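You operate a simulated robot arm through the tools that you are given. There is no shell and no other tool.

You are at the controls of a simulated robot arm. One attempt, no reset.

## Task
Run a fast wash on the programme that the wash card shows.
Fine: set the programme, fill to low after that, press go, wait for the end and turn the selector back to hold.

Only the result counts: the job must be done as asked and must still hold three seconds after the hand-in. Knocking over, shifting, dropping, spilling or breaking anything else fails it.

## Robot
A 7-joint arm with a fingered hand, fixed in place. Base frame: the origin is on the floor under the middle of its stand, x ahead of it, y to its left, z up. Lengths are in m, angles in rad, forces in N, time in s.
With the tool pointing down near the work surface it reaches from about 0.1 to 0.6 m from the base axis. Its first joint turns from -1.204 to 3.002 rad. Payload 3.4 kg.
The TCP is the grasp point between the finger pads, 0.039 m short of the fingertips. In the tool frame z runs along the fingers and y along their closing line. The gripper opens to 0.18 m; its body begins 0.111 m behind the TCP. The gripper is a hand of 3 fingers: y runs from the thumb to the fingers, the wrist lies at [0, 0, -0.262] in the tool frame.
Orientation is told as [roll, pitch, yaw] about the base's x, y, z axes, in that order, counted from this pose: with the fingers straight down and closing along the base's y, the tool's x points along the base's -x, its y along +y and its z along -z.

## Interface
- The arm moves only by the tool step_arm. Its argument "rows" is a list that holds one entry, the list of rows, each a list of 6 numbers: the turn, a rotation vector about the base's x, y, z in rad, then the shift along the base's x, y, z in m. In form: [[[rx, ry, rz, x, y, z], ...]]. A call has 1 to 20 rows; each row is the pose to reach, as a shift and turn from the pose commanded when the call began. A row lasts 0.2 s, in which the tool goes at most 0.05 m and 0.15 rad; a call with a longer step from one row to the next is refused whole. A pose out of reach is approached as far as the arm can. The call stops where the force on the tool passes 80 N (or 10 N more than at its start, if that is more) or the arm is blocked; 0.2 s more then pass. In this call time passes only in rows, and 0.2 s behind the last. The reply holds the time, the measured pose of the TCP, the force on the tool along the base axes, the opening and the grip force, in the units named above and with some noise, with the torque about the TCP (base axes, N m) and any sound that the robot's microphone picked up.
- Cameras (640 x 400 px; columns grow to the right, rows downward): "scene" is fixed at [0.2198, 0.4997, 1.5846]; the picture's right is [-0.99, -0.11, 0.00], its down [-0.06, 0.53, -0.85] and it looks along [0.10, -0.84, -0.53] (base axes); focal length 353 px, centre (320, 200). "wrist" rides on the gripper at [0.063, -0.036, -0.128] in the tool frame; the picture's right is [0.50, 0.87, 0.00], its down [-0.75, 0.44, -0.49] and it looks along [-0.43, 0.25, 0.87] (tool axes); focal length 226 px, centre (320, 200). There is no depth. A picture from a camera that has moved, and an enlarged one, comes with that camera's place and axes in the base frame and with its lens.
- capture(camera): a new picture of that camera. The clock stands still meanwhile.
- move_column(by): moves the trunk up (or, below 0, down) by that many m; the arm rides with it, the base frame stays. It gives what a move gives, with no picture.
- set_fingers(finger1, finger2, thumb_bend): sets how far each is bent, from 0 (flat) to 100 (curled in); at 30 the hand is open as for a grip, at 70 the pads meet at the TCP. One left out holds its place. A second passes; each finger stops where it meets its share of the squeeze, and holds until it gets a number again. It is the only way to open and close the hand. It gives what a move gives, with no picture; readings hold the bend of each and the force on the fingers (four entries, about 0 where the hand has none), thumb and palm.
- inspect(camera, box): a new picture of the part [left, top, right, bottom] of that camera's present view, enlarged. The clock stands still meanwhile.
- job_done(): hands the job in; it is judged then, once.

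Nothing tells you positions but the pictures and the camera data. Unless the task says otherwise, let go and move clear before handing in.

The tools are called after "Emit:" by a JSON object that holds its "op" and its "data". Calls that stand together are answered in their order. step_arm: Moves the arm, as the interface text tells. Its arguments: {"type":"object","properties":{"rows":{"type":"array","items":{"type":"array","items":{"type":"array","items":{"type":"number"}}}}},"required":["rows"]} The other tools are called the same way: move_column (by) moves the trunk up or down; set_fingers (finger1, finger2, thumb_bend) moves the fingers one by one; capture (camera) takes a picture; inspect (camera, box) takes an enlarged picture of a part of a camera's view; job_done () hands the job in.

At the start:

```text
t: 0.0
tool_pos: [0.3763, -0.3654, 1.1936]
ee_rot: [0.004, -0.001, -0.002]
ft_force: [-0.5, -0.8, -0.1]
moment: [-0.02, 0.01, 0.03]
finger_gap: 0.1798
grasp_force: 0.1
shape: jaw
bend: [30.0, 30.0, 30.0]
finger forces: [0.0, 0.0, 0.0, 0.0, 0.1, 0.0]
trunk travel left (down, up): [-0.375, 0.167]
```

scene: 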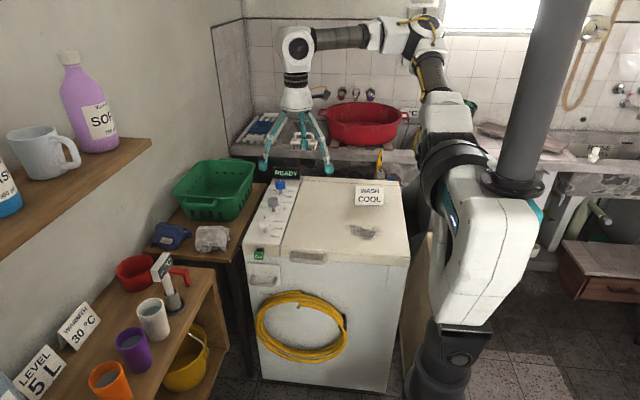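
wrist: 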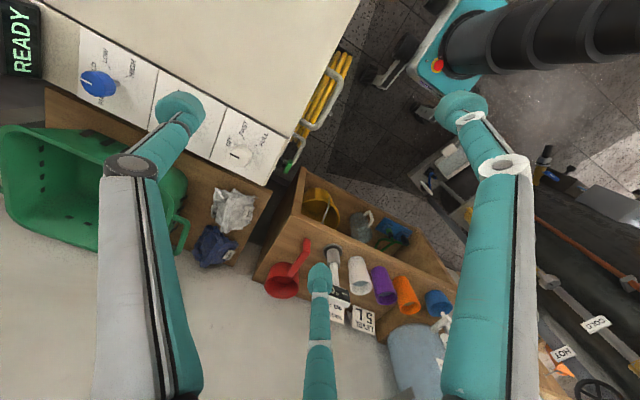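

I see a washing machine with a control panel (display reading READY, a blue knob and other dials), and a wash card on its lid reading "WASH COOL". I'll look closely at the panel and card first.

Emit:
{"op": "inspect", "data": {"camera": "scene", "box": [240, 160, 320, 270]}}

Emit:
{"op": "inspect", "data": {"camera": "scene", "box": [340, 170, 400, 220]}}

Emit:
{"op": "inspect", "data": {"camera": "wrist", "box": [0, 0, 300, 200]}}

```text
3.64 times, centred on (280, 215) of scene
camera zoom: at [0.2198, 0.4997, 1.5846], right [-0.99, -0.11, 0.0], down [-0.06, 0.53, -0.85], along [0.1, -0.84, -0.53], focal length 1283 px, centre (466, 146)
```

zoom: 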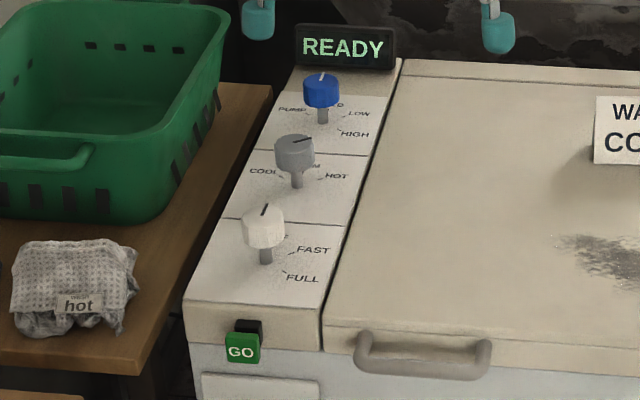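

```text
8.00 times, centred on (370, 195) of scene
camera zoom: at [0.2198, 0.4997, 1.5846], right [-0.99, -0.11, 0.0], down [-0.06, 0.53, -0.85], along [0.1, -0.84, -0.53], focal length 2822 px, centre (-80, 240)
```

zoom: 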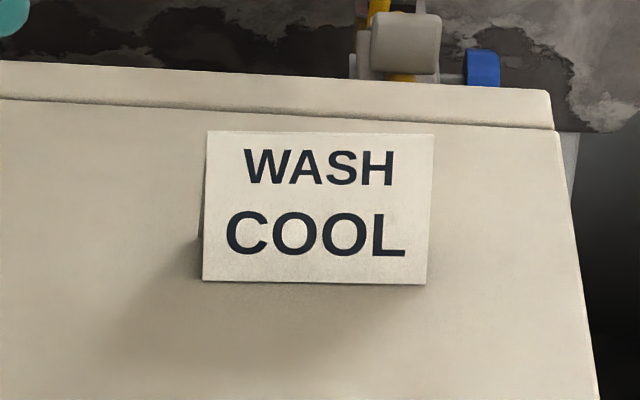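

```text
2.00 times, centred on (150, 100) of wrist
camera zoom: at [0.3156, -0.4014, 1.3196], right [-0.5, 0.87, 0.0], down [0.76, 0.43, 0.49], along [0.43, 0.25, -0.87], focal length 452 px, centre (660, 400)
```

zoom: 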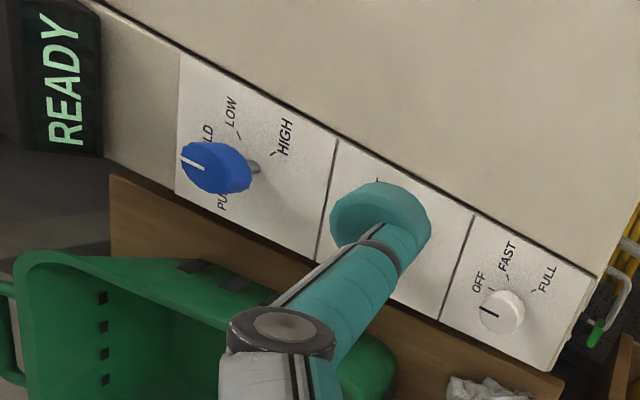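

The panel has a blue selector (PUMP/HOLD/LOW/HIGH) near (0.53, -0.735), a grey temperature knob near (0.53, -0.606) and a white wash knob (OFF/FAST/FULL) near (0.53, -0.467), all with tops at z≈0.87. GO is on the front edge, near (0.54, -0.39, 0.785). I'll yaw the hand so the wrist camera looks at the panel.

Emit:
{"op": "step_arm", "data": {"rows": [[[0, 0, -0.14, 0, 0, 0], [0, 0, -0.28, 0, 0, 0], [0, 0, -0.42, 0, 0, 0], [0, 0, -0.56, 0, 0, 0], [0, 0, -0.7, 0, 0, 0], [0, 0, -0.84, 0, 0, 0], [0, 0, -0.98, 0, 0, 0], [0, 0, -1.12, 0, 0, 0], [0, 0, -1.26, 0, 0, 0], [0, 0, -1.4, 0, 0, 0]]]}}

Emit:
{"op": "capture", "data": {"camera": "wrist"}}

Emit:
{"op": "capture", "data": {"camera": "scene"}}

```text
t: 2.2
tool_pos: [0.377, -0.3606, 1.1954]
ee_rot: [-0.005, 0.002, -1.404]
ft_force: [-0.9, 0.7, 1.0]
moment: [-0.03, 0.01, 0.0]
finger_gap: 0.1798
grasp_force: 0.0
shape: jaw
bend: [30.0, 30.0, 30.0]
finger forces: [0.1, 0.0, 0.1, 0.1, 0.0, 0.1]
trunk travel left (down, up): [-0.375, 0.167]
```

```text
taken
camera wrist: at [0.332, -0.3047, 1.3218], right [0.77, 0.64, 0.0], down [0.56, -0.67, 0.49], along [0.31, -0.38, -0.87], focal length 226 px, centre (320, 200)
```

wrist: 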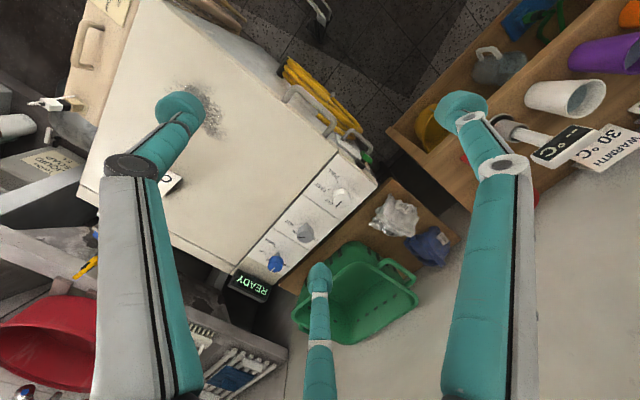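

```text
taken
```

scene: 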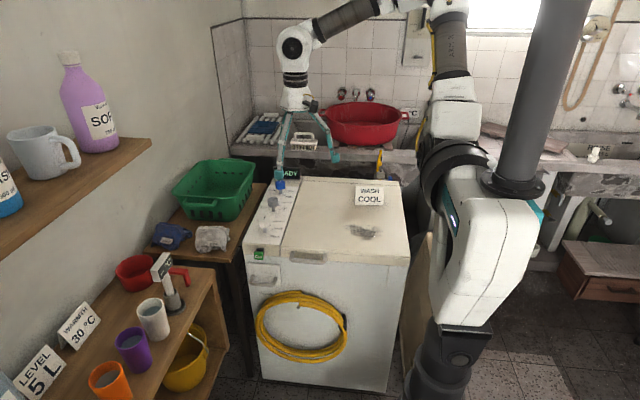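

Emit:
{"op": "inspect", "data": {"camera": "wrist", "box": [225, 140, 385, 300]}}

Emit:
{"op": "inspect", "data": {"camera": "wrist", "box": [240, 210, 320, 290]}}

Emit:
{"op": "inspect", "data": {"camera": "wrist", "box": [300, 150, 380, 220]}}

```text
2.50 times, centred on (305, 220) of wrist
camera zoom: at [0.332, -0.3047, 1.3218], right [0.77, 0.64, 0.0], down [0.56, -0.67, 0.49], along [0.31, -0.38, -0.87], focal length 565 px, centre (358, 150)
```

zoom: 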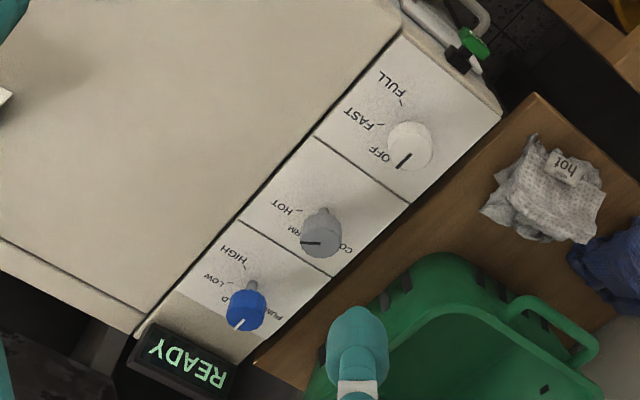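

```text
5.00 times, centred on (280, 250) of wrist
camera zoom: at [0.332, -0.3047, 1.3218], right [0.77, 0.64, 0.0], down [0.56, -0.67, 0.49], along [0.31, -0.38, -0.87], focal length 1130 px, centre (520, -50)
```

zoom: 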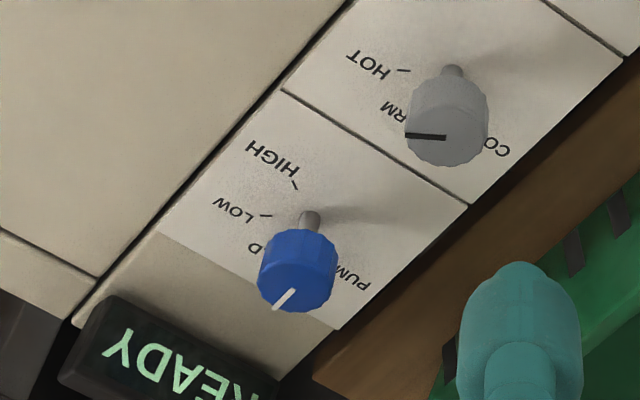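

```text
5.71 times, centred on (340, 185) of wrist
camera zoom: at [0.332, -0.3047, 1.3218], right [0.77, 0.64, 0.0], down [0.56, -0.67, 0.49], along [0.31, -0.38, -0.87], focal length 1292 px, centre (206, 286)
```

zoom: 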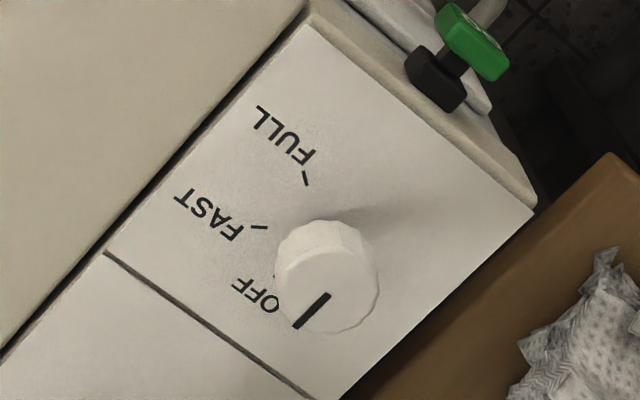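

The white knob points at OFF (0°), blue at HOLD (0°), and grey looks to be at HOT (about +60° clockwise). I'll check the grey pointer at high zoom and test how far the arm reaches with the tool vertical.

Emit:
{"op": "inspect", "data": {"camera": "scene", "box": [255, 175, 295, 215]}}

Emit:
{"op": "step_arm", "data": {"rows": [[[0, 0, 0, 0.03, -0.022, -0.02], [0, 0, 0, 0.06, -0.044, -0.04], [0, 0, 0, 0.09, -0.066, -0.06], [0, 0, 0, 0.12, -0.088, -0.08], [0, 0, 0, 0.15, -0.106, -0.095]]]}}

Emit:
{"op": "capture", "data": {"camera": "wrist"}}

```text
10.00 times, centred on (275, 195) of scene
camera zoom: at [0.2198, 0.4997, 1.5846], right [-0.99, -0.11, 0.0], down [-0.06, 0.53, -0.85], along [0.1, -0.84, -0.53], focal length 3528 px, centre (770, 250)
```

zoom: 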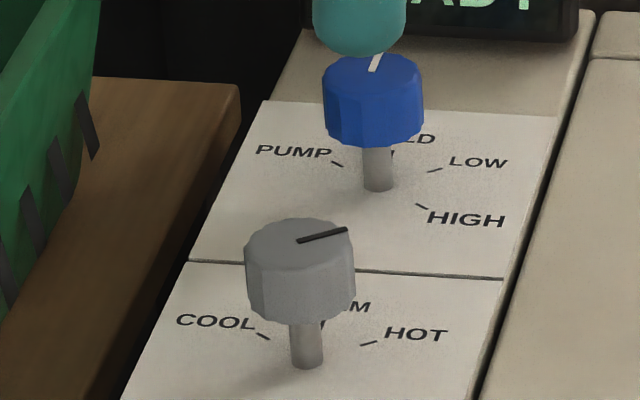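

```text
t: 3.4
tool_pos: [0.5284, -0.4665, 1.0991]
ee_rot: [-0.008, 0.001, -1.404]
ft_force: [-0.2, -0.2, 0.2]
moment: [-0.03, 0.01, 0.0]
finger_gap: 0.1801
grasp_force: 0.1
shape: jaw
bend: [30.0, 30.0, 30.0]
finger forces: [0.0, 0.0, 0.0, 0.1, 0.1, 0.0]
trunk travel left (down, up): [-0.375, 0.167]
```

```text
taken
camera wrist: at [0.4847, -0.4106, 1.2258], right [0.77, 0.64, -0.01], down [0.56, -0.67, 0.49], along [0.31, -0.38, -0.87], focal length 226 px, centre (320, 200)
```

wrist: 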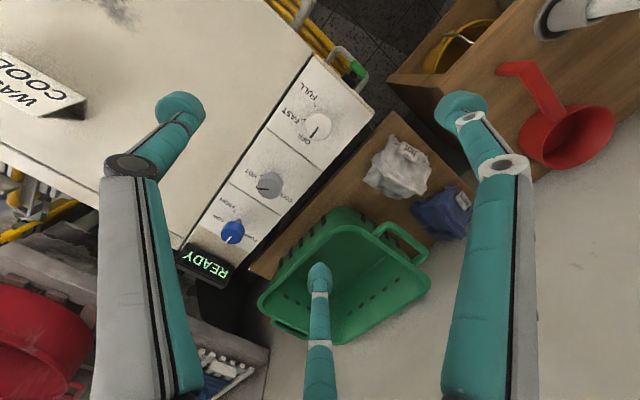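

The arm reaches the point above the white knob with the tool vertical. I'll refine the knob positions from this closer view.

Emit:
{"op": "inspect", "data": {"camera": "wrist", "box": [270, 60, 370, 160]}}

Emit:
{"op": "inspect", "data": {"camera": "wrist", "box": [190, 150, 310, 270]}}

```text
4.00 times, centred on (320, 110) of wrist
camera zoom: at [0.4847, -0.4106, 1.2258], right [0.77, 0.64, -0.01], down [0.56, -0.67, 0.49], along [0.31, -0.38, -0.87], focal length 904 px, centre (320, 560)
```

zoom: 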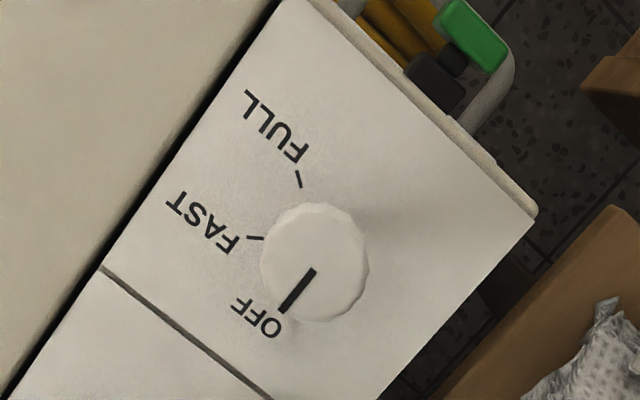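

```text
3.33 times, centred on (250, 210) of wrist
camera zoom: at [0.4847, -0.4106, 1.2258], right [0.77, 0.64, -0.01], down [0.56, -0.67, 0.49], along [0.31, -0.38, -0.87], focal length 754 px, centre (553, 167)
```

zoom: 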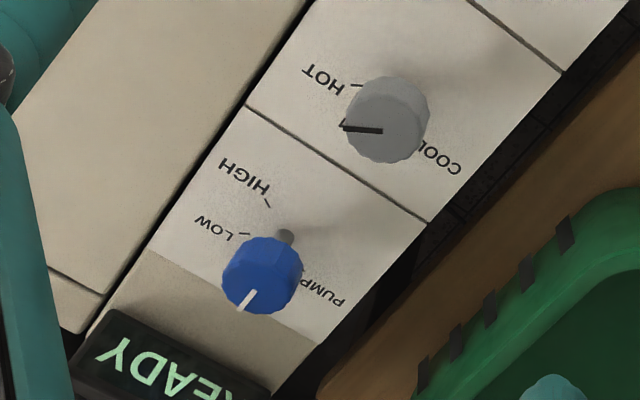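

The knobs sit in a line at x≈0.528, at y≈-0.466 (white), -0.60 (grey) and -0.731 (blue), with cap tops near z 0.88. I'll partly close the fingers and come down over the white knob.

Emit:
{"op": "set_fingers", "data": {"finger1": 48, "finger2": 48, "thumb_bend": 48}}

Emit:
{"op": "step_arm", "data": {"rows": [[[0, 0, 0, 0, 0, -0.04], [0, 0, 0, 0, 0, -0.08], [0, 0, 0, 0, 0, -0.12], [0, 0, 0, 0, 0, -0.15]]]}}

Emit:
{"op": "capture", "data": {"camera": "wrist"}}

Emit:
{"op": "inspect", "data": {"camera": "scene", "box": [220, 130, 340, 270]}}

```text
t: 4.4
tool_pos: [0.5275, -0.4668, 1.1]
ee_rot: [-0.005, 0.001, -1.401]
ft_force: [-0.2, 0.5, -0.2]
moment: [-0.03, 0.03, 0.01]
finger_gap: 0.0815
grasp_force: 0.1
shape: fingers
bend: [48.0, 48.0, 48.0]
finger forces: [0.0, 0.0, 0.1, 0.1, 0.1, 0.0]
trunk travel left (down, up): [-0.375, 0.167]
```

```text
t: 5.4
tool_pos: [0.5261, -0.4663, 0.9491]
ee_rot: [-0.007, 0.001, -1.402]
ft_force: [-0.3, -0.1, 0.4]
moment: [-0.03, -0.01, 0.0]
finger_gap: 0.0811
grasp_force: 0.1
shape: fingers
bend: [48.0, 48.0, 48.0]
finger forces: [0.0, 0.0, 0.0, 0.0, 0.0, 0.0]
trunk travel left (down, up): [-0.375, 0.167]
```

```text
taken
camera wrist: at [0.4819, -0.4105, 1.0748], right [0.77, 0.64, -0.01], down [0.56, -0.67, 0.49], along [0.31, -0.38, -0.87], focal length 226 px, centre (320, 200)
```

wrist: 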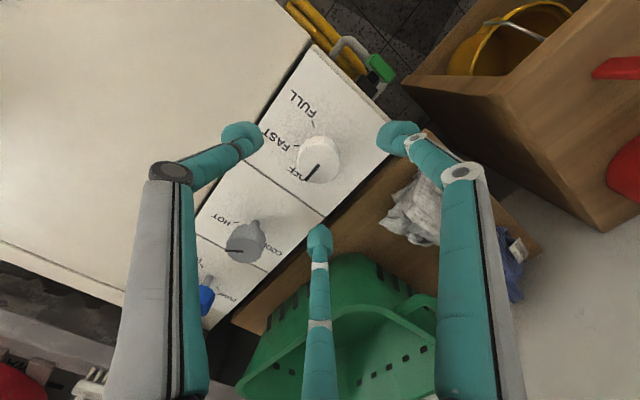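

```text
2.86 times, centred on (280, 200) of scene
camera zoom: at [0.2198, 0.4997, 1.5846], right [-0.99, -0.11, 0.0], down [-0.06, 0.53, -0.85], along [0.1, -0.84, -0.53], focal length 1008 px, centre (434, 200)
```

zoom: 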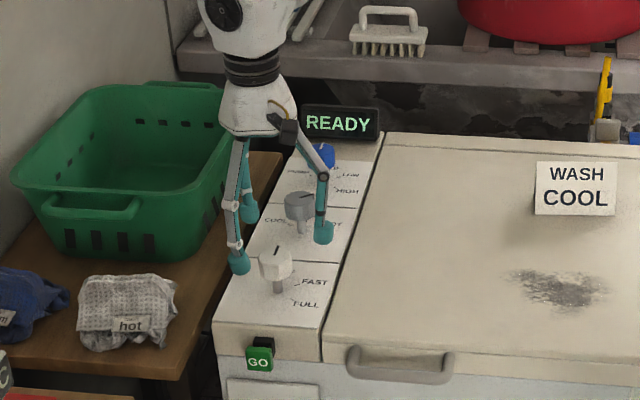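

The hand is centred over the white knob, at about (0.525, -0.466). I'll descend so the pads bracket the cap.

Emit:
{"op": "step_arm", "data": {"rows": [[[0, 0, 0, -0.001, 0.0, -0.025], [0, 0, 0, -0.001, 0.0, -0.045], [0, 0, 0, -0.001, 0.0, -0.062]]]}}

Emit:
{"op": "capture", "data": {"camera": "wrist"}}

Emit:
{"op": "inspect", "data": {"camera": "scene", "box": [230, 180, 310, 270]}}

```text
t: 6.2
tool_pos: [0.5254, -0.4656, 0.8868]
ee_rot: [-0.006, 0.002, -1.404]
ft_force: [0.2, -0.6, 0.1]
moment: [-0.01, 0.01, 0.0]
finger_gap: 0.0813
grasp_force: 0.1
shape: fingers
bend: [48.0, 48.0, 48.0]
finger forces: [0.0, 0.1, 0.0, 0.1, 0.1, 0.0]
trunk travel left (down, up): [-0.375, 0.167]
```

```text
taken
camera wrist: at [0.4812, -0.4105, 1.014], right [0.77, 0.64, 0.0], down [0.56, -0.67, 0.49], along [0.31, -0.38, -0.87], focal length 226 px, centre (320, 200)
```

wrist: 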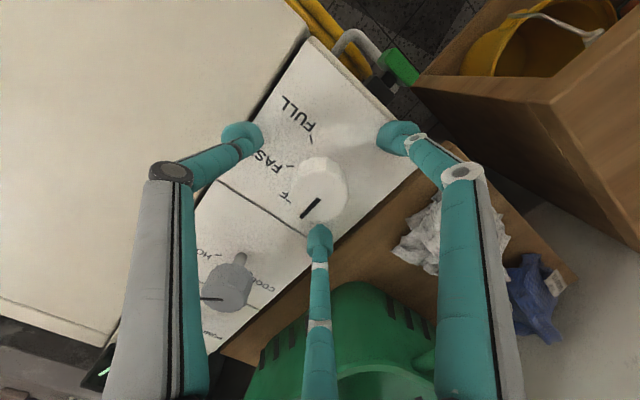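

```text
4.44 times, centred on (270, 225) of scene
camera zoom: at [0.2198, 0.4997, 1.5846], right [-0.99, -0.11, 0.0], down [-0.06, 0.53, -0.85], along [0.1, -0.84, -0.53], focal length 1568 px, centre (542, 89)
```

zoom: 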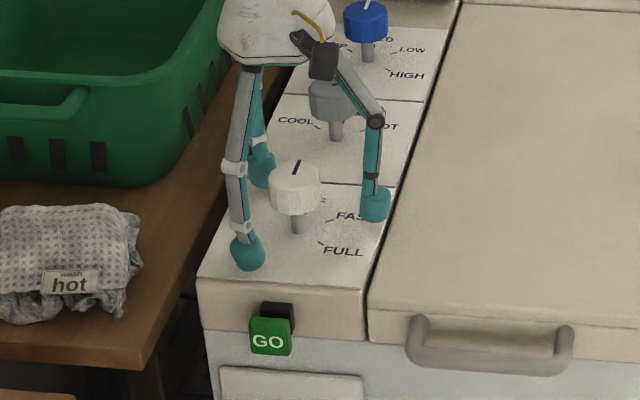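

The fingers bracket the white cap. I'll close gently to find contact.

Emit:
{"op": "set_fingers", "data": {"finger1": 60, "finger2": 60, "thumb_bend": 60}}

Emit:
{"op": "capture", "data": {"camera": "wrist"}}

Emit:
{"op": "inspect", "data": {"camera": "scene", "box": [230, 180, 310, 270]}}

```text
t: 7.2
tool_pos: [0.525, -0.4665, 0.8873]
ee_rot: [-0.006, 0.001, -1.401]
ft_force: [0.2, 0.6, -0.2]
moment: [0.02, -0.01, 0.01]
finger_gap: 0.034
grasp_force: 0.0
shape: fingers
bend: [60.0, 60.0, 60.0]
finger forces: [0.0, 0.0, 0.0, 0.0, 0.0, 0.0]
trunk travel left (down, up): [-0.375, 0.167]
```

```text
taken
camera wrist: at [0.4807, -0.4102, 1.0146], right [0.77, 0.64, 0.0], down [0.56, -0.67, 0.49], along [0.31, -0.38, -0.87], focal length 226 px, centre (320, 200)
```

wrist: 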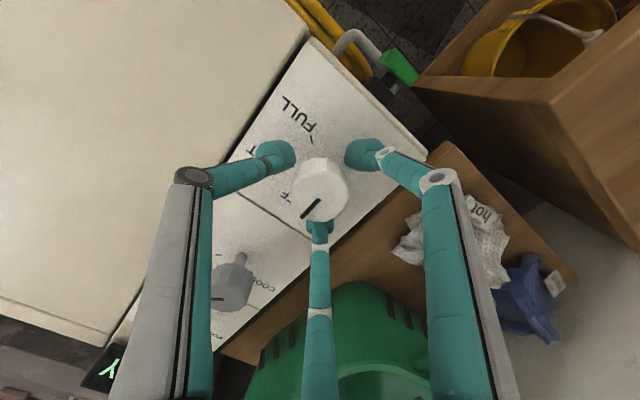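

```text
4.44 times, centred on (270, 225) of scene
camera zoom: at [0.2198, 0.4997, 1.5846], right [-0.99, -0.11, 0.0], down [-0.06, 0.53, -0.85], along [0.1, -0.84, -0.53], focal length 1568 px, centre (542, 89)
```

zoom: 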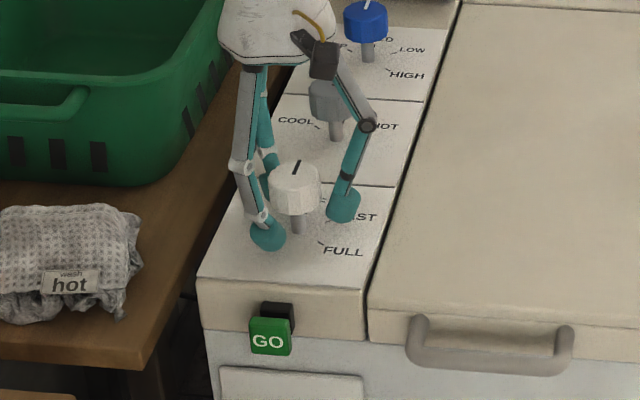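

The tip pads sit slightly below the cap, which spans z≈0.861–0.886. I'll open a little, raise 2 cm and close on the cap.

Emit:
{"op": "set_fingers", "data": {"finger1": 52, "finger2": 52, "thumb_bend": 52}}

Emit:
{"op": "step_arm", "data": {"rows": [[[0, 0, 0, 0.001, 0, 0.01], [0, 0, 0, 0.001, 0, 0.02]]]}}

Emit:
{"op": "set_fingers", "data": {"finger1": 62, "finger2": 62, "thumb_bend": 62}}

Emit:
{"op": "capture", "data": {"camera": "wrist"}}

Emit:
{"op": "inspect", "data": {"camera": "scene", "box": [230, 180, 310, 270]}}

```text
t: 8.2
tool_pos: [0.5251, -0.465, 0.8883]
ee_rot: [-0.005, 0.0, -1.403]
ft_force: [0.7, -0.2, -0.2]
moment: [0.0, 0.0, 0.01]
finger_gap: 0.0645
grasp_force: 0.0
shape: fingers
bend: [52.0, 52.0, 52.0]
finger forces: [0.0, 0.1, 0.0, 0.0, 0.0, 0.0]
trunk travel left (down, up): [-0.375, 0.167]
```

```text
t: 8.8
tool_pos: [0.5269, -0.4662, 0.9081]
ee_rot: [-0.005, 0.0, -1.403]
ft_force: [-0.9, -0.5, 0.1]
moment: [0.0, 0.01, -0.02]
finger_gap: 0.0643
grasp_force: 0.0
shape: fingers
bend: [52.0, 52.0, 52.0]
finger forces: [0.1, 0.0, 0.0, 0.1, 0.0, 0.1]
trunk travel left (down, up): [-0.375, 0.167]
```

```text
t: 9.8
tool_pos: [0.5268, -0.4654, 0.9071]
ee_rot: [-0.004, 0.0, -1.404]
ft_force: [-1.6, -0.6, -0.5]
moment: [-0.02, 0.0, -0.03]
finger_gap: 0.0287
grasp_force: 0.7
shape: fingers
bend: [62.0, 62.0, 61.0]
finger forces: [0.2, 0.3, 0.0, 0.0, 1.8, 0.1]
trunk travel left (down, up): [-0.375, 0.167]
```

```text
taken
camera wrist: at [0.4822, -0.4102, 1.0344], right [0.77, 0.64, 0.0], down [0.56, -0.67, 0.49], along [0.31, -0.38, -0.87], focal length 226 px, centre (320, 200)
```

wrist: 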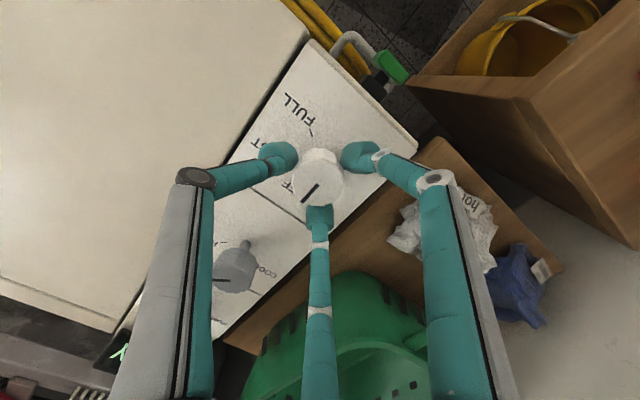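

```text
4.44 times, centred on (270, 225) of scene
camera zoom: at [0.2198, 0.4997, 1.5846], right [-0.99, -0.11, 0.0], down [-0.06, 0.53, -0.85], along [0.1, -0.84, -0.53], focal length 1568 px, centre (542, 89)
```

zoom: 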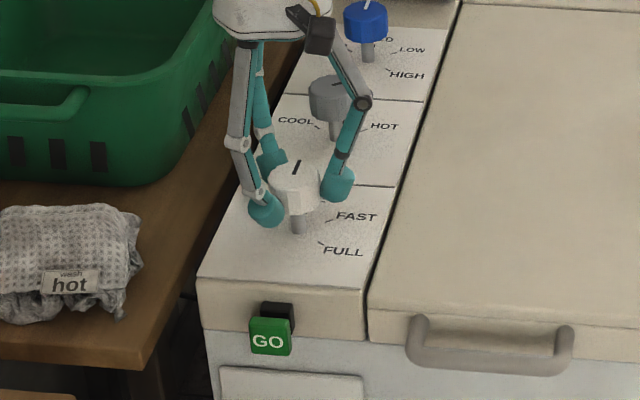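

The fingers have touched the cap. I'll firm up the grip.

Emit:
{"op": "set_fingers", "data": {"finger1": 66, "finger2": 66, "thumb_bend": 66}}

Emit:
{"op": "inspect", "data": {"camera": "wrist", "box": [240, 110, 400, 250]}}

```text
t: 10.8
tool_pos: [0.5272, -0.4665, 0.9069]
ee_rot: [-0.006, -0.001, -1.402]
ft_force: [-2.5, -0.8, -1.1]
moment: [0.0, 0.1, 0.02]
finger_gap: 0.0267
grasp_force: 6.5
shape: fingers
bend: [62.0, 62.0, 62.0]
finger forces: [3.4, 3.2, 0.0, 0.1, 6.4, 0.1]
trunk travel left (down, up): [-0.375, 0.167]
```

```text
2.86 times, centred on (320, 180) of wrist
camera zoom: at [0.4821, -0.4103, 1.0343], right [0.77, 0.64, 0.0], down [0.56, -0.67, 0.49], along [0.31, -0.38, -0.87], focal length 646 px, centre (320, 257)
```

zoom: 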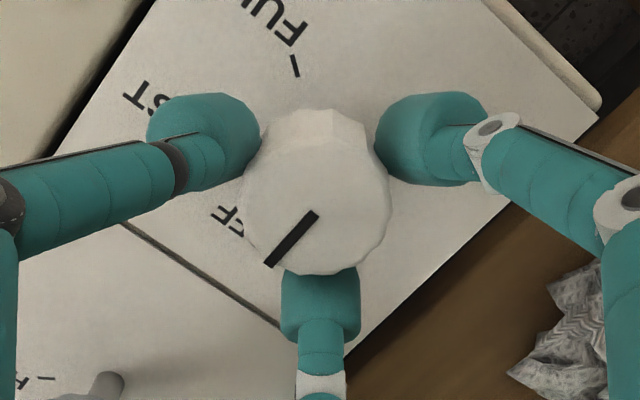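

The grip is firm on all three pads. I'll rotate the white knob clockwise, starting with about 32° to confirm it follows.

Emit:
{"op": "step_arm", "data": {"rows": [[[0, 0, -0.1, -0.001, 0, 0], [0, 0, -0.2, -0.001, 0, 0], [0, 0, -0.3, -0.001, 0, 0], [0, 0, -0.4, -0.001, 0, 0], [0, 0, -0.5, -0.001, 0, 0], [0, 0, -0.56, -0.001, 0, 0]]]}}

Emit:
{"op": "inspect", "data": {"camera": "scene", "box": [240, 190, 300, 250]}}

Emit:
{"op": "inspect", "data": {"camera": "wrist", "box": [240, 110, 400, 250]}}

```text
t: 12.2
tool_pos: [0.5242, -0.4715, 0.9057]
ee_rot: [-0.004, 0.008, -1.959]
ft_force: [0.8, 8.4, 2.9]
moment: [0.4, -0.11, 0.01]
finger_gap: 0.0288
grasp_force: 6.4
shape: fingers
bend: [61.0, 64.0, 62.0]
finger forces: [6.9, 1.5, 0.0, 0.1, 4.8, 0.0]
out of reach, approached as far as the arm can: row 6
trunk travel left (down, up): [-0.375, 0.167]
```

```text
6.67 times, centred on (270, 220) of scene
camera zoom: at [0.2198, 0.4997, 1.5846], right [-0.99, -0.11, 0.0], down [-0.06, 0.53, -0.85], along [0.1, -0.84, -0.53], focal length 2352 px, centre (653, 67)
```

zoom: 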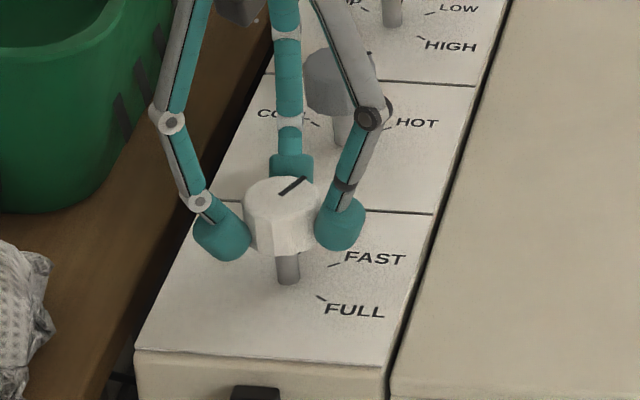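

```text
2.86 times, centred on (320, 180) of wrist
camera zoom: at [0.5143, -0.4017, 1.0338], right [0.99, 0.14, 0.0], down [0.12, -0.87, 0.48], along [0.07, -0.48, -0.87], focal length 646 px, centre (320, 257)
```

zoom: 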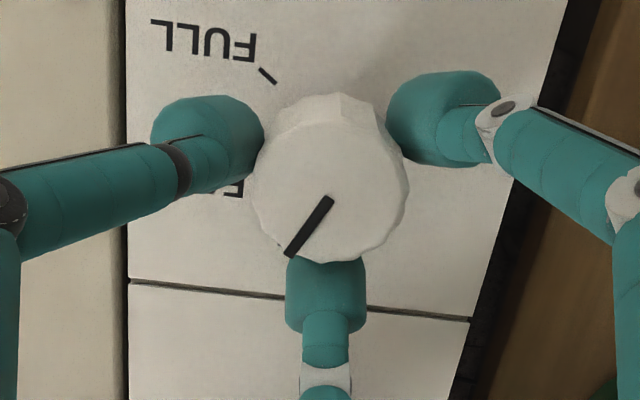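

The knob turned about 32° with the grip, but the arm hit a joint limit near yaw -1.95. I'll release, swing the hand back to a more positive yaw and regrip.

Emit:
{"op": "set_fingers", "data": {"finger1": 50, "finger2": 50, "thumb_bend": 50}}

Emit:
{"op": "step_arm", "data": {"rows": [[[0, 0, 0.14, 0, 0, 0], [0, 0, 0.28, 0, 0, 0], [0, 0, 0.42, 0, 0, 0], [0, 0, 0.56, 0, 0, 0], [0, 0, 0.7, 0, 0, 0], [0, 0, 0.84, 0, 0, 0], [0, 0, 0.98, 0, 0, 0], [0, 0, 1.12, 0, 0, 0], [0, 0, 1.26, 0, 0, 0]]]}}

Emit:
{"op": "inspect", "data": {"camera": "scene", "box": [240, 190, 300, 250]}}

Emit:
{"op": "capture", "data": {"camera": "wrist"}}

```text
t: 13.2
tool_pos: [0.5213, -0.4766, 0.9044]
ee_rot: [-0.004, 0.01, -1.959]
ft_force: [-0.1, 0.0, 0.7]
moment: [-0.01, 0.03, -0.02]
finger_gap: 0.0724
grasp_force: 0.1
shape: fingers
bend: [50.0, 50.0, 50.0]
finger forces: [0.1, 0.0, 0.1, 0.0, 0.1, 0.0]
trunk travel left (down, up): [-0.375, 0.167]
```

```text
t: 15.2
tool_pos: [0.5212, -0.4782, 0.9053]
ee_rot: [-0.005, -0.002, -0.702]
ft_force: [0.5, -0.2, -0.4]
moment: [0.0, 0.01, 0.02]
finger_gap: 0.0724
grasp_force: 0.0
shape: fingers
bend: [50.0, 50.0, 50.0]
finger forces: [0.0, 0.1, 0.0, 0.1, 0.0, 0.1]
trunk travel left (down, up): [-0.375, 0.167]
```

```text
6.67 times, centred on (270, 220) of scene
camera zoom: at [0.2198, 0.4997, 1.5846], right [-0.99, -0.11, 0.0], down [-0.06, 0.53, -0.85], along [0.1, -0.84, -0.53], focal length 2352 px, centre (653, 67)
```

zoom: 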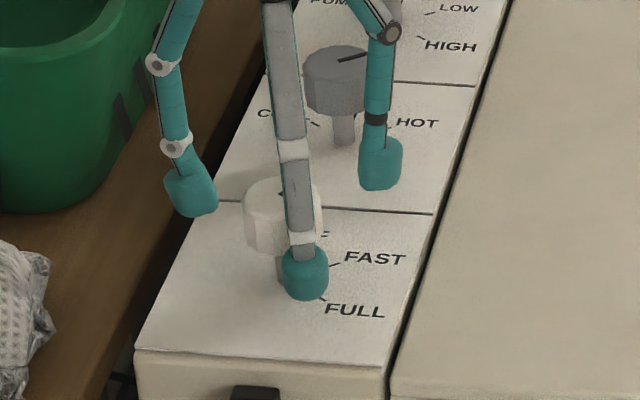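

```text
taken
camera wrist: at [0.4524, -0.4642, 1.0311], right [0.18, 0.98, 0.0], down [0.86, -0.15, 0.49], along [0.48, -0.09, -0.87], focal length 226 px, centre (320, 200)
```

wrist: 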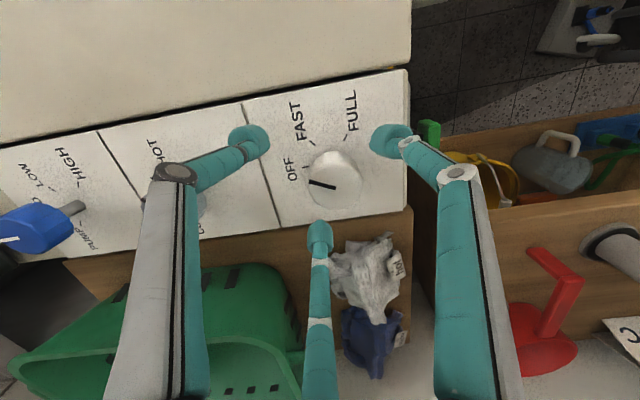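

The knob stayed at about 28°, so there is no strong detent. The hand drifted about 12 mm during the limit, so I'll recentre over the knob and regrip.

Emit:
{"op": "step_arm", "data": {"rows": [[[0, 0, 0, 0.004, 0.012, 0.0], [0, 0, 0, 0.004, 0.012, 0.002]]]}}

Emit:
{"op": "set_fingers", "data": {"finger1": 66, "finger2": 66, "thumb_bend": 66}}

Emit:
{"op": "inspect", "data": {"camera": "wrist", "box": [240, 110, 400, 250]}}

```text
t: 15.8
tool_pos: [0.5257, -0.4642, 0.9063]
ee_rot: [-0.003, 0.0, -0.702]
ft_force: [-1.4, 0.1, 0.2]
moment: [0.01, 0.0, -0.02]
finger_gap: 0.0722
grasp_force: 0.0
shape: fingers
bend: [50.0, 50.0, 50.0]
finger forces: [0.1, 0.0, 0.0, 0.1, 0.1, 0.0]
trunk travel left (down, up): [-0.375, 0.167]
```

```text
t: 16.8
tool_pos: [0.5251, -0.4651, 0.9057]
ee_rot: [-0.006, -0.001, -0.704]
ft_force: [-1.2, -2.3, -1.6]
moment: [-0.08, 0.09, 0.03]
finger_gap: 0.0273
grasp_force: 7.3
shape: fingers
bend: [62.0, 62.0, 62.0]
finger forces: [3.7, 3.5, 0.0, 0.1, 6.6, 0.1]
trunk travel left (down, up): [-0.375, 0.167]
```

```text
2.86 times, centred on (320, 180) of wrist
camera zoom: at [0.4561, -0.4522, 1.0329], right [0.18, 0.98, 0.0], down [0.86, -0.15, 0.49], along [0.48, -0.09, -0.87], focal length 646 px, centre (320, 257)
```

zoom: 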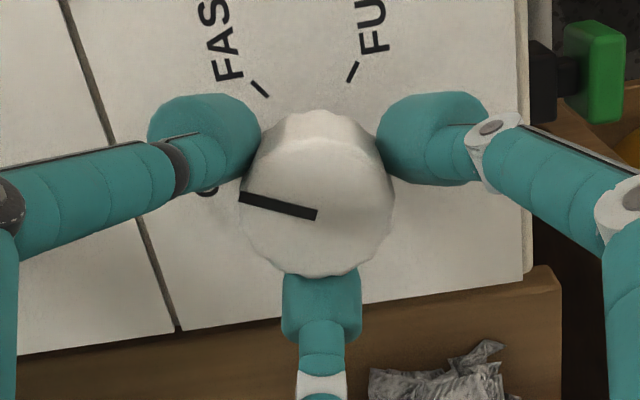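

The grip is good and the pointer is at about 26°. I'll turn about 33° more to reach FAST.

Emit:
{"op": "step_arm", "data": {"rows": [[[0, 0, -0.1, 0, 0, 0], [0, 0, -0.2, 0, 0, 0], [0, 0, -0.3, 0, 0, 0], [0, 0, -0.4, 0, 0, 0], [0, 0, -0.5, 0, 0, 0], [0, 0, -0.6, 0, 0, 0]]]}}

Emit:
{"op": "inspect", "data": {"camera": "wrist", "box": [240, 110, 400, 250]}}

Emit:
{"op": "inspect", "data": {"camera": "scene", "box": [240, 190, 300, 250]}}

```text
t: 18.2
tool_pos: [0.525, -0.4658, 0.9062]
ee_rot: [-0.004, 0.001, -1.307]
ft_force: [-0.8, -4.2, -2.1]
moment: [-0.18, 0.02, 0.04]
finger_gap: 0.0269
grasp_force: 6.3
shape: fingers
bend: [62.0, 62.0, 62.0]
finger forces: [3.0, 4.3, 0.1, 0.0, 6.7, 0.1]
trunk travel left (down, up): [-0.375, 0.167]
```

```text
2.86 times, centred on (320, 180) of wrist
camera zoom: at [0.4762, -0.4143, 1.033], right [0.7, 0.71, 0.0], down [0.62, -0.61, 0.49], along [0.34, -0.35, -0.87], focal length 646 px, centre (320, 257)
```

zoom: 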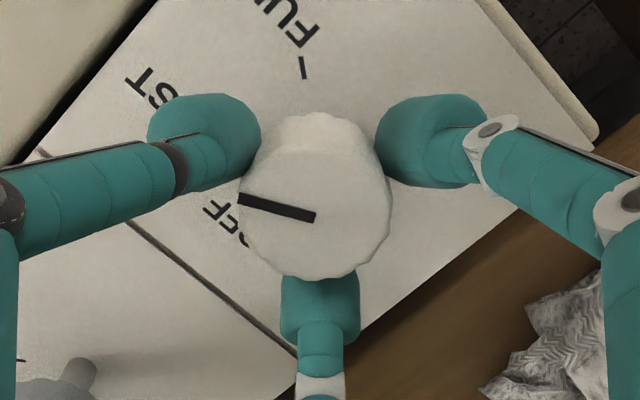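

```text
6.67 times, centred on (270, 220) of scene
camera zoom: at [0.2198, 0.4997, 1.5846], right [-0.99, -0.11, 0.0], down [-0.06, 0.53, -0.85], along [0.1, -0.84, -0.53], focal length 2352 px, centre (653, 67)
```

zoom: 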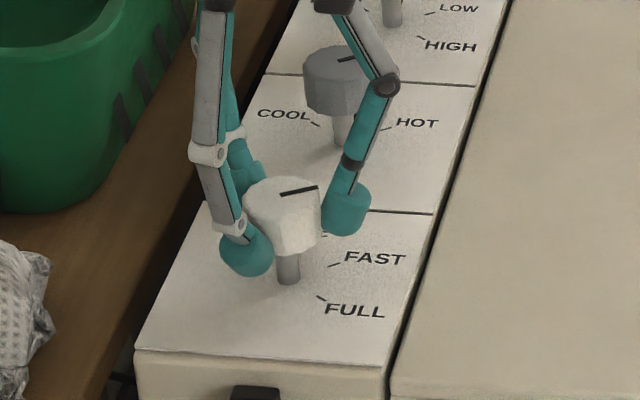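

White is now at about 60°, which is FAST. I'll release, lift off, check that it holds and see how far I can reach toward the grey knob.

Emit:
{"op": "set_fingers", "data": {"finger1": 48, "finger2": 48, "thumb_bend": 48}}

Emit:
{"op": "step_arm", "data": {"rows": [[[0, 0, 0, 0, 0, 0.03], [0, 0, 0, 0, 0, 0.07], [0, 0, 0, 0, -0.04, 0.09], [0, 0, 0, 0.002, -0.08, 0.09], [0, 0, 0, 0.004, -0.12, 0.09], [0, 0, 0, 0.004, -0.136, 0.09]]]}}

Emit:
{"op": "capture", "data": {"camera": "wrist"}}

Emit:
{"op": "capture", "data": {"camera": "scene"}}

Emit:
{"op": "inspect", "data": {"camera": "scene", "box": [230, 170, 310, 270]}}

```text
t: 19.2
tool_pos: [0.5271, -0.4645, 0.9051]
ee_rot: [-0.005, 0.0, -1.303]
ft_force: [0.9, -0.1, 0.3]
moment: [-0.04, 0.01, -0.01]
finger_gap: 0.0801
grasp_force: 0.1
shape: fingers
bend: [48.0, 48.0, 48.0]
finger forces: [0.0, 0.1, 0.1, 0.0, 0.1, 0.0]
trunk travel left (down, up): [-0.375, 0.167]
```

```text
t: 20.6
tool_pos: [0.5296, -0.6008, 0.9973]
ee_rot: [-0.005, 0.002, -1.302]
ft_force: [0.7, -0.1, -0.4]
moment: [0.03, 0.01, 0.01]
finger_gap: 0.0803
grasp_force: 0.1
shape: fingers
bend: [48.0, 48.0, 48.0]
finger forces: [0.1, 0.0, 0.0, 0.1, 0.1, 0.1]
trunk travel left (down, up): [-0.375, 0.167]
```

```text
taken
camera wrist: at [0.4799, -0.5503, 1.1238], right [0.7, 0.71, 0.0], down [0.62, -0.61, 0.49], along [0.35, -0.35, -0.87], focal length 226 px, centre (320, 200)
```

wrist: 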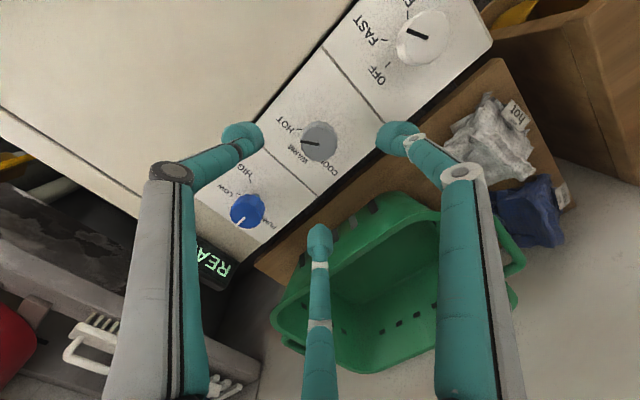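

```text
taken
```

scene: 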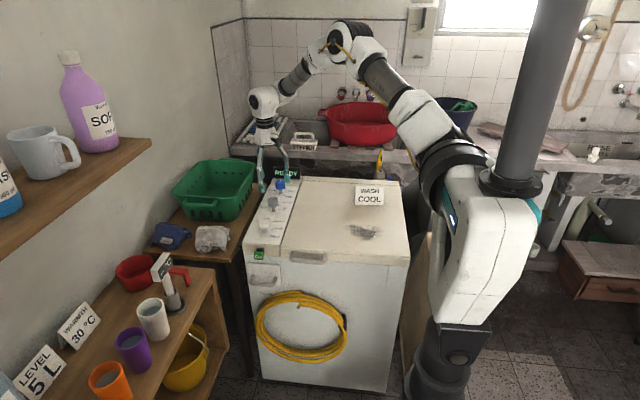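

```text
4.00 times, centred on (270, 220) of scene
camera zoom: at [0.2198, 0.4997, 1.5846], right [-0.99, -0.11, 0.0], down [-0.06, 0.53, -0.85], along [0.1, -0.84, -0.53], focal length 1411 px, centre (520, 120)
```

zoom: 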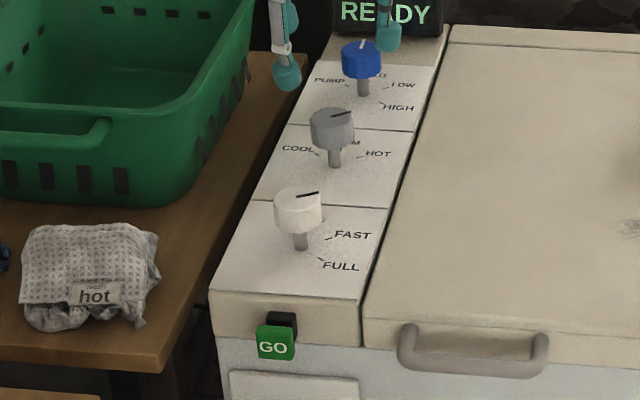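

White holds at FAST, and the vertical tool reaches the grey knob at about (0.527, -0.600). I'll descend and grip it.

Emit:
{"op": "step_arm", "data": {"rows": [[[0, 0, 0, -0.002, 0.001, -0.03], [0, 0, 0, -0.002, 0.001, -0.06], [0, 0, 0, -0.002, 0.001, -0.09]]]}}

Emit:
{"op": "set_fingers", "data": {"finger1": 66, "finger2": 66, "thumb_bend": 66}}

Emit:
{"op": "inspect", "data": {"camera": "wrist", "box": [240, 110, 400, 250]}}

Emit:
{"op": "inspect", "data": {"camera": "scene", "box": [230, 170, 310, 270]}}

```text
t: 21.4
tool_pos: [0.5281, -0.6019, 0.9042]
ee_rot: [-0.005, 0.001, -1.303]
ft_force: [-0.8, 0.3, 0.3]
moment: [0.0, 0.03, -0.02]
finger_gap: 0.0805
grasp_force: 0.0
shape: fingers
bend: [48.0, 48.0, 48.0]
finger forces: [0.0, 0.1, 0.1, 0.0, 0.1, 0.0]
trunk travel left (down, up): [-0.375, 0.167]
```

```text
t: 22.4
tool_pos: [0.5266, -0.6008, 0.9057]
ee_rot: [-0.005, 0.0, -1.303]
ft_force: [-3.5, -0.6, -0.7]
moment: [-0.04, 0.11, 0.02]
finger_gap: 0.0291
grasp_force: 7.0
shape: fingers
bend: [61.0, 63.0, 62.0]
finger forces: [4.1, 2.4, 0.1, 0.1, 7.3, 0.0]
trunk travel left (down, up): [-0.375, 0.167]
```

```text
2.86 times, centred on (320, 180) of wrist
camera zoom: at [0.4776, -0.5497, 1.0323], right [0.7, 0.71, 0.0], down [0.62, -0.61, 0.49], along [0.35, -0.35, -0.87], focal length 646 px, centre (320, 257)
```

zoom: 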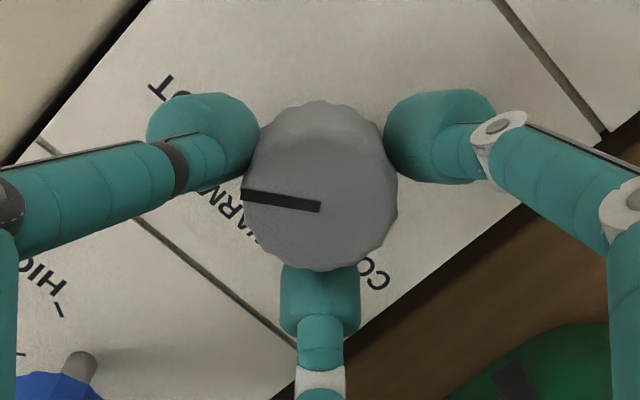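

```text
4.00 times, centred on (270, 220) of scene
camera zoom: at [0.2198, 0.4997, 1.5846], right [-0.99, -0.11, 0.0], down [-0.06, 0.53, -0.85], along [0.1, -0.84, -0.53], focal length 1411 px, centre (520, 120)
```

zoom: 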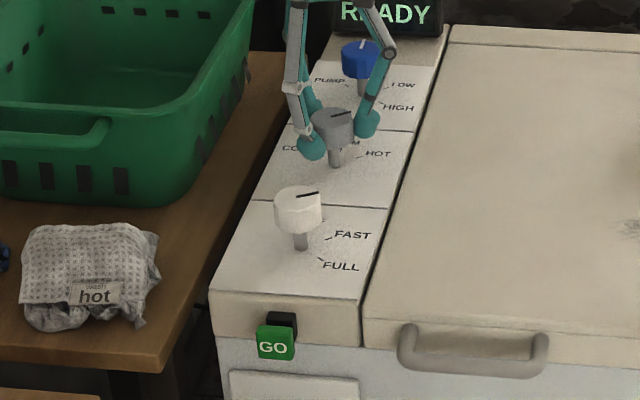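

Grey is gripped, with its pointer at about 56° (HOT). I'll rotate it counterclockwise by 60° first.

Emit:
{"op": "step_arm", "data": {"rows": [[[0, 0, 0.105, -0.001, 0.0005, 0], [0, 0, 0.21, -0.0015, 0.001, 0], [0, 0, 0.315, -0.0015, 0.001, 0], [0, 0, 0.42, -0.0015, 0.001, 0], [0, 0, 0.525, -0.0015, 0.001, 0], [0, 0, 0.63, -0.0015, 0.001, 0], [0, 0, 0.735, -0.0015, 0.001, 0], [0, 0, 0.84, -0.0015, 0.001, 0], [0, 0, 0.945, -0.0015, 0.001, 0], [0, 0, 1.04, -0.0015, 0.001, 0]]]}}

Emit:
{"op": "inspect", "data": {"camera": "wrist", "box": [240, 110, 400, 250]}}

```text
t: 24.6
tool_pos: [0.5277, -0.5984, 0.906]
ee_rot: [-0.003, -0.001, -0.262]
ft_force: [-0.6, 1.2, -2.6]
moment: [0.1, -0.02, -0.06]
finger_gap: 0.0291
grasp_force: 6.7
shape: fingers
bend: [61.0, 63.0, 62.0]
finger forces: [5.2, 3.5, 0.0, 0.1, 4.8, 0.0]
trunk travel left (down, up): [-0.375, 0.167]
```

```text
2.86 times, centred on (320, 180) of wrist
camera zoom: at [0.4584, -0.6173, 1.0327], right [-0.26, 0.97, 0.0], down [0.84, 0.23, 0.49], along [0.47, 0.12, -0.87], focal length 646 px, centre (320, 257)
```

zoom: 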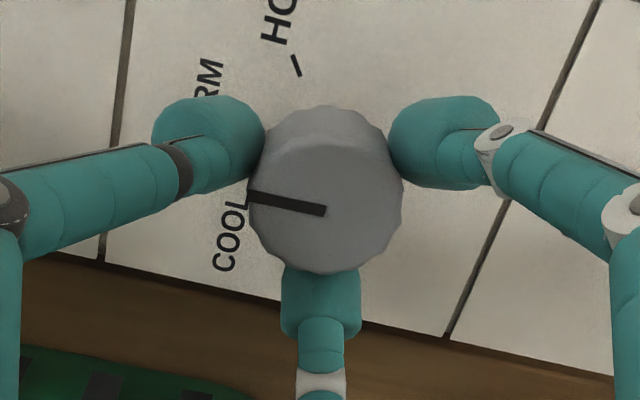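

The knob followed to about 0° (WARM). I'll release, rewind the hand and regrip for the second half.

Emit:
{"op": "set_fingers", "data": {"finger1": 48, "finger2": 48, "thumb_bend": 48}}

Emit:
{"op": "step_arm", "data": {"rows": [[[0, 0, -0.14, 0, 0, 0], [0, 0, -0.28, 0, 0, 0], [0, 0, -0.42, 0, 0, 0], [0, 0, -0.56, 0, 0, 0], [0, 0, -0.7, 0, 0, 0], [0, 0, -0.84, 0, 0, 0], [0, 0, -0.98, 0, 0, 0], [0, 0, -1.08, 0, 0, 0]]]}}

Emit:
{"op": "inspect", "data": {"camera": "wrist", "box": [240, 110, 400, 250]}}

```text
t: 25.6
tool_pos: [0.5269, -0.5993, 0.9067]
ee_rot: [-0.003, 0.001, -0.261]
ft_force: [-0.7, -0.4, -0.3]
moment: [-0.01, -0.02, -0.01]
finger_gap: 0.0802
grasp_force: 0.0
shape: fingers
bend: [48.0, 48.0, 48.0]
finger forces: [0.1, 0.0, 0.1, 0.0, 0.0, 0.0]
trunk travel left (down, up): [-0.375, 0.167]
```

```text
t: 27.4
tool_pos: [0.5259, -0.5994, 0.9067]
ee_rot: [-0.005, 0.001, -1.344]
ft_force: [-0.3, -0.2, -1.2]
moment: [-0.04, -0.01, 0.05]
finger_gap: 0.0805
grasp_force: 0.0
shape: fingers
bend: [48.0, 48.0, 48.0]
finger forces: [0.0, 0.1, 0.1, 0.0, 0.0, 0.0]
trunk travel left (down, up): [-0.375, 0.167]
```

```text
2.86 times, centred on (320, 180) of wrist
camera zoom: at [0.4794, -0.5458, 1.0331], right [0.73, 0.68, -0.01], down [0.6, -0.64, 0.49], along [0.33, -0.36, -0.87], focal length 646 px, centre (320, 257)
```

zoom: 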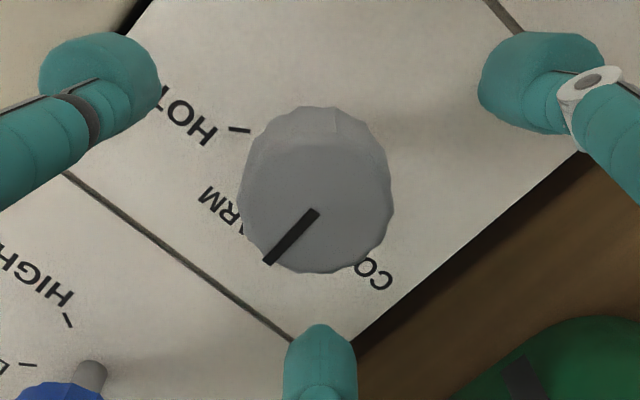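

The grey pointer is at about -2° (WARM) and steady. I'll regrip and rotate about 60° more to COOL.

Emit:
{"op": "set_fingers", "data": {"finger1": 66, "finger2": 66, "thumb_bend": 66}}

Emit:
{"op": "step_arm", "data": {"rows": [[[0, 0, 0.105, 0, 0, 0], [0, 0, 0.21, 0, 0, 0], [0, 0, 0.315, 0, 0, 0], [0, 0, 0.42, 0, 0, 0], [0, 0, 0.525, 0, 0, 0], [0, 0, 0.63, 0, 0, 0], [0, 0, 0.735, 0, 0, 0], [0, 0, 0.84, 0, 0, 0], [0, 0, 0.945, 0, 0, 0], [0, 0, 1.02, 0, 0, 0]]]}}

Emit:
{"op": "inspect", "data": {"camera": "wrist", "box": [240, 110, 400, 250]}}

Emit:
{"op": "inspect", "data": {"camera": "scene", "box": [230, 170, 310, 270]}}

```text
t: 28.4
tool_pos: [0.5266, -0.599, 0.907]
ee_rot: [-0.005, -0.001, -1.342]
ft_force: [-4.0, 0.0, -0.8]
moment: [0.01, 0.07, 0.0]
finger_gap: 0.0278
grasp_force: 6.7
shape: fingers
bend: [62.0, 63.0, 62.0]
finger forces: [3.7, 3.1, 0.0, 0.1, 6.7, 0.0]
trunk travel left (down, up): [-0.375, 0.167]
```

```text
t: 30.6
tool_pos: [0.5269, -0.5991, 0.9061]
ee_rot: [-0.003, 0.001, -0.321]
ft_force: [-3.6, -0.2, -1.5]
moment: [0.03, 0.12, -0.06]
finger_gap: 0.0289
grasp_force: 6.2
shape: fingers
bend: [61.0, 63.0, 62.0]
finger forces: [5.2, 2.7, 0.0, 0.0, 4.7, 0.1]
trunk travel left (down, up): [-0.375, 0.167]
```

```text
2.86 times, centred on (320, 180) of wrist
camera zoom: at [0.457, -0.6131, 1.033], right [-0.2, 0.98, 0.0], down [0.85, 0.18, 0.49], along [0.48, 0.1, -0.87], focal length 646 px, centre (320, 257)
```

zoom: 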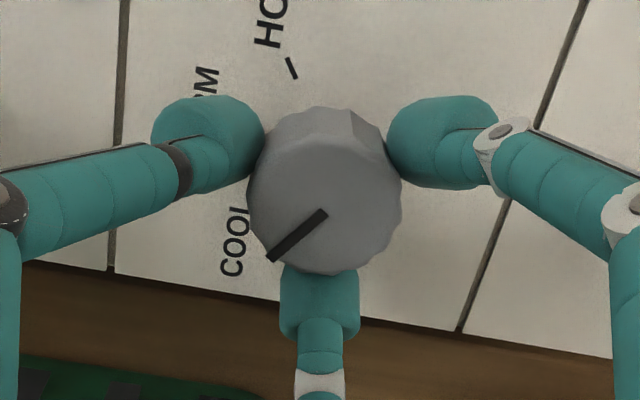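

```text
4.00 times, centred on (270, 220) of scene
camera zoom: at [0.2198, 0.4997, 1.5846], right [-0.99, -0.11, 0.0], down [-0.06, 0.53, -0.85], along [0.1, -0.84, -0.53], focal length 1411 px, centre (520, 120)
```

zoom: 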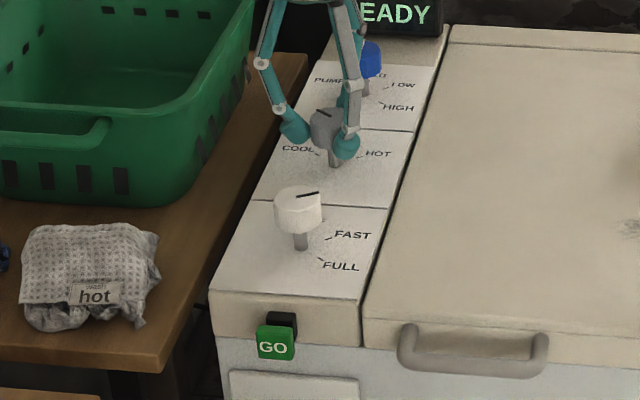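

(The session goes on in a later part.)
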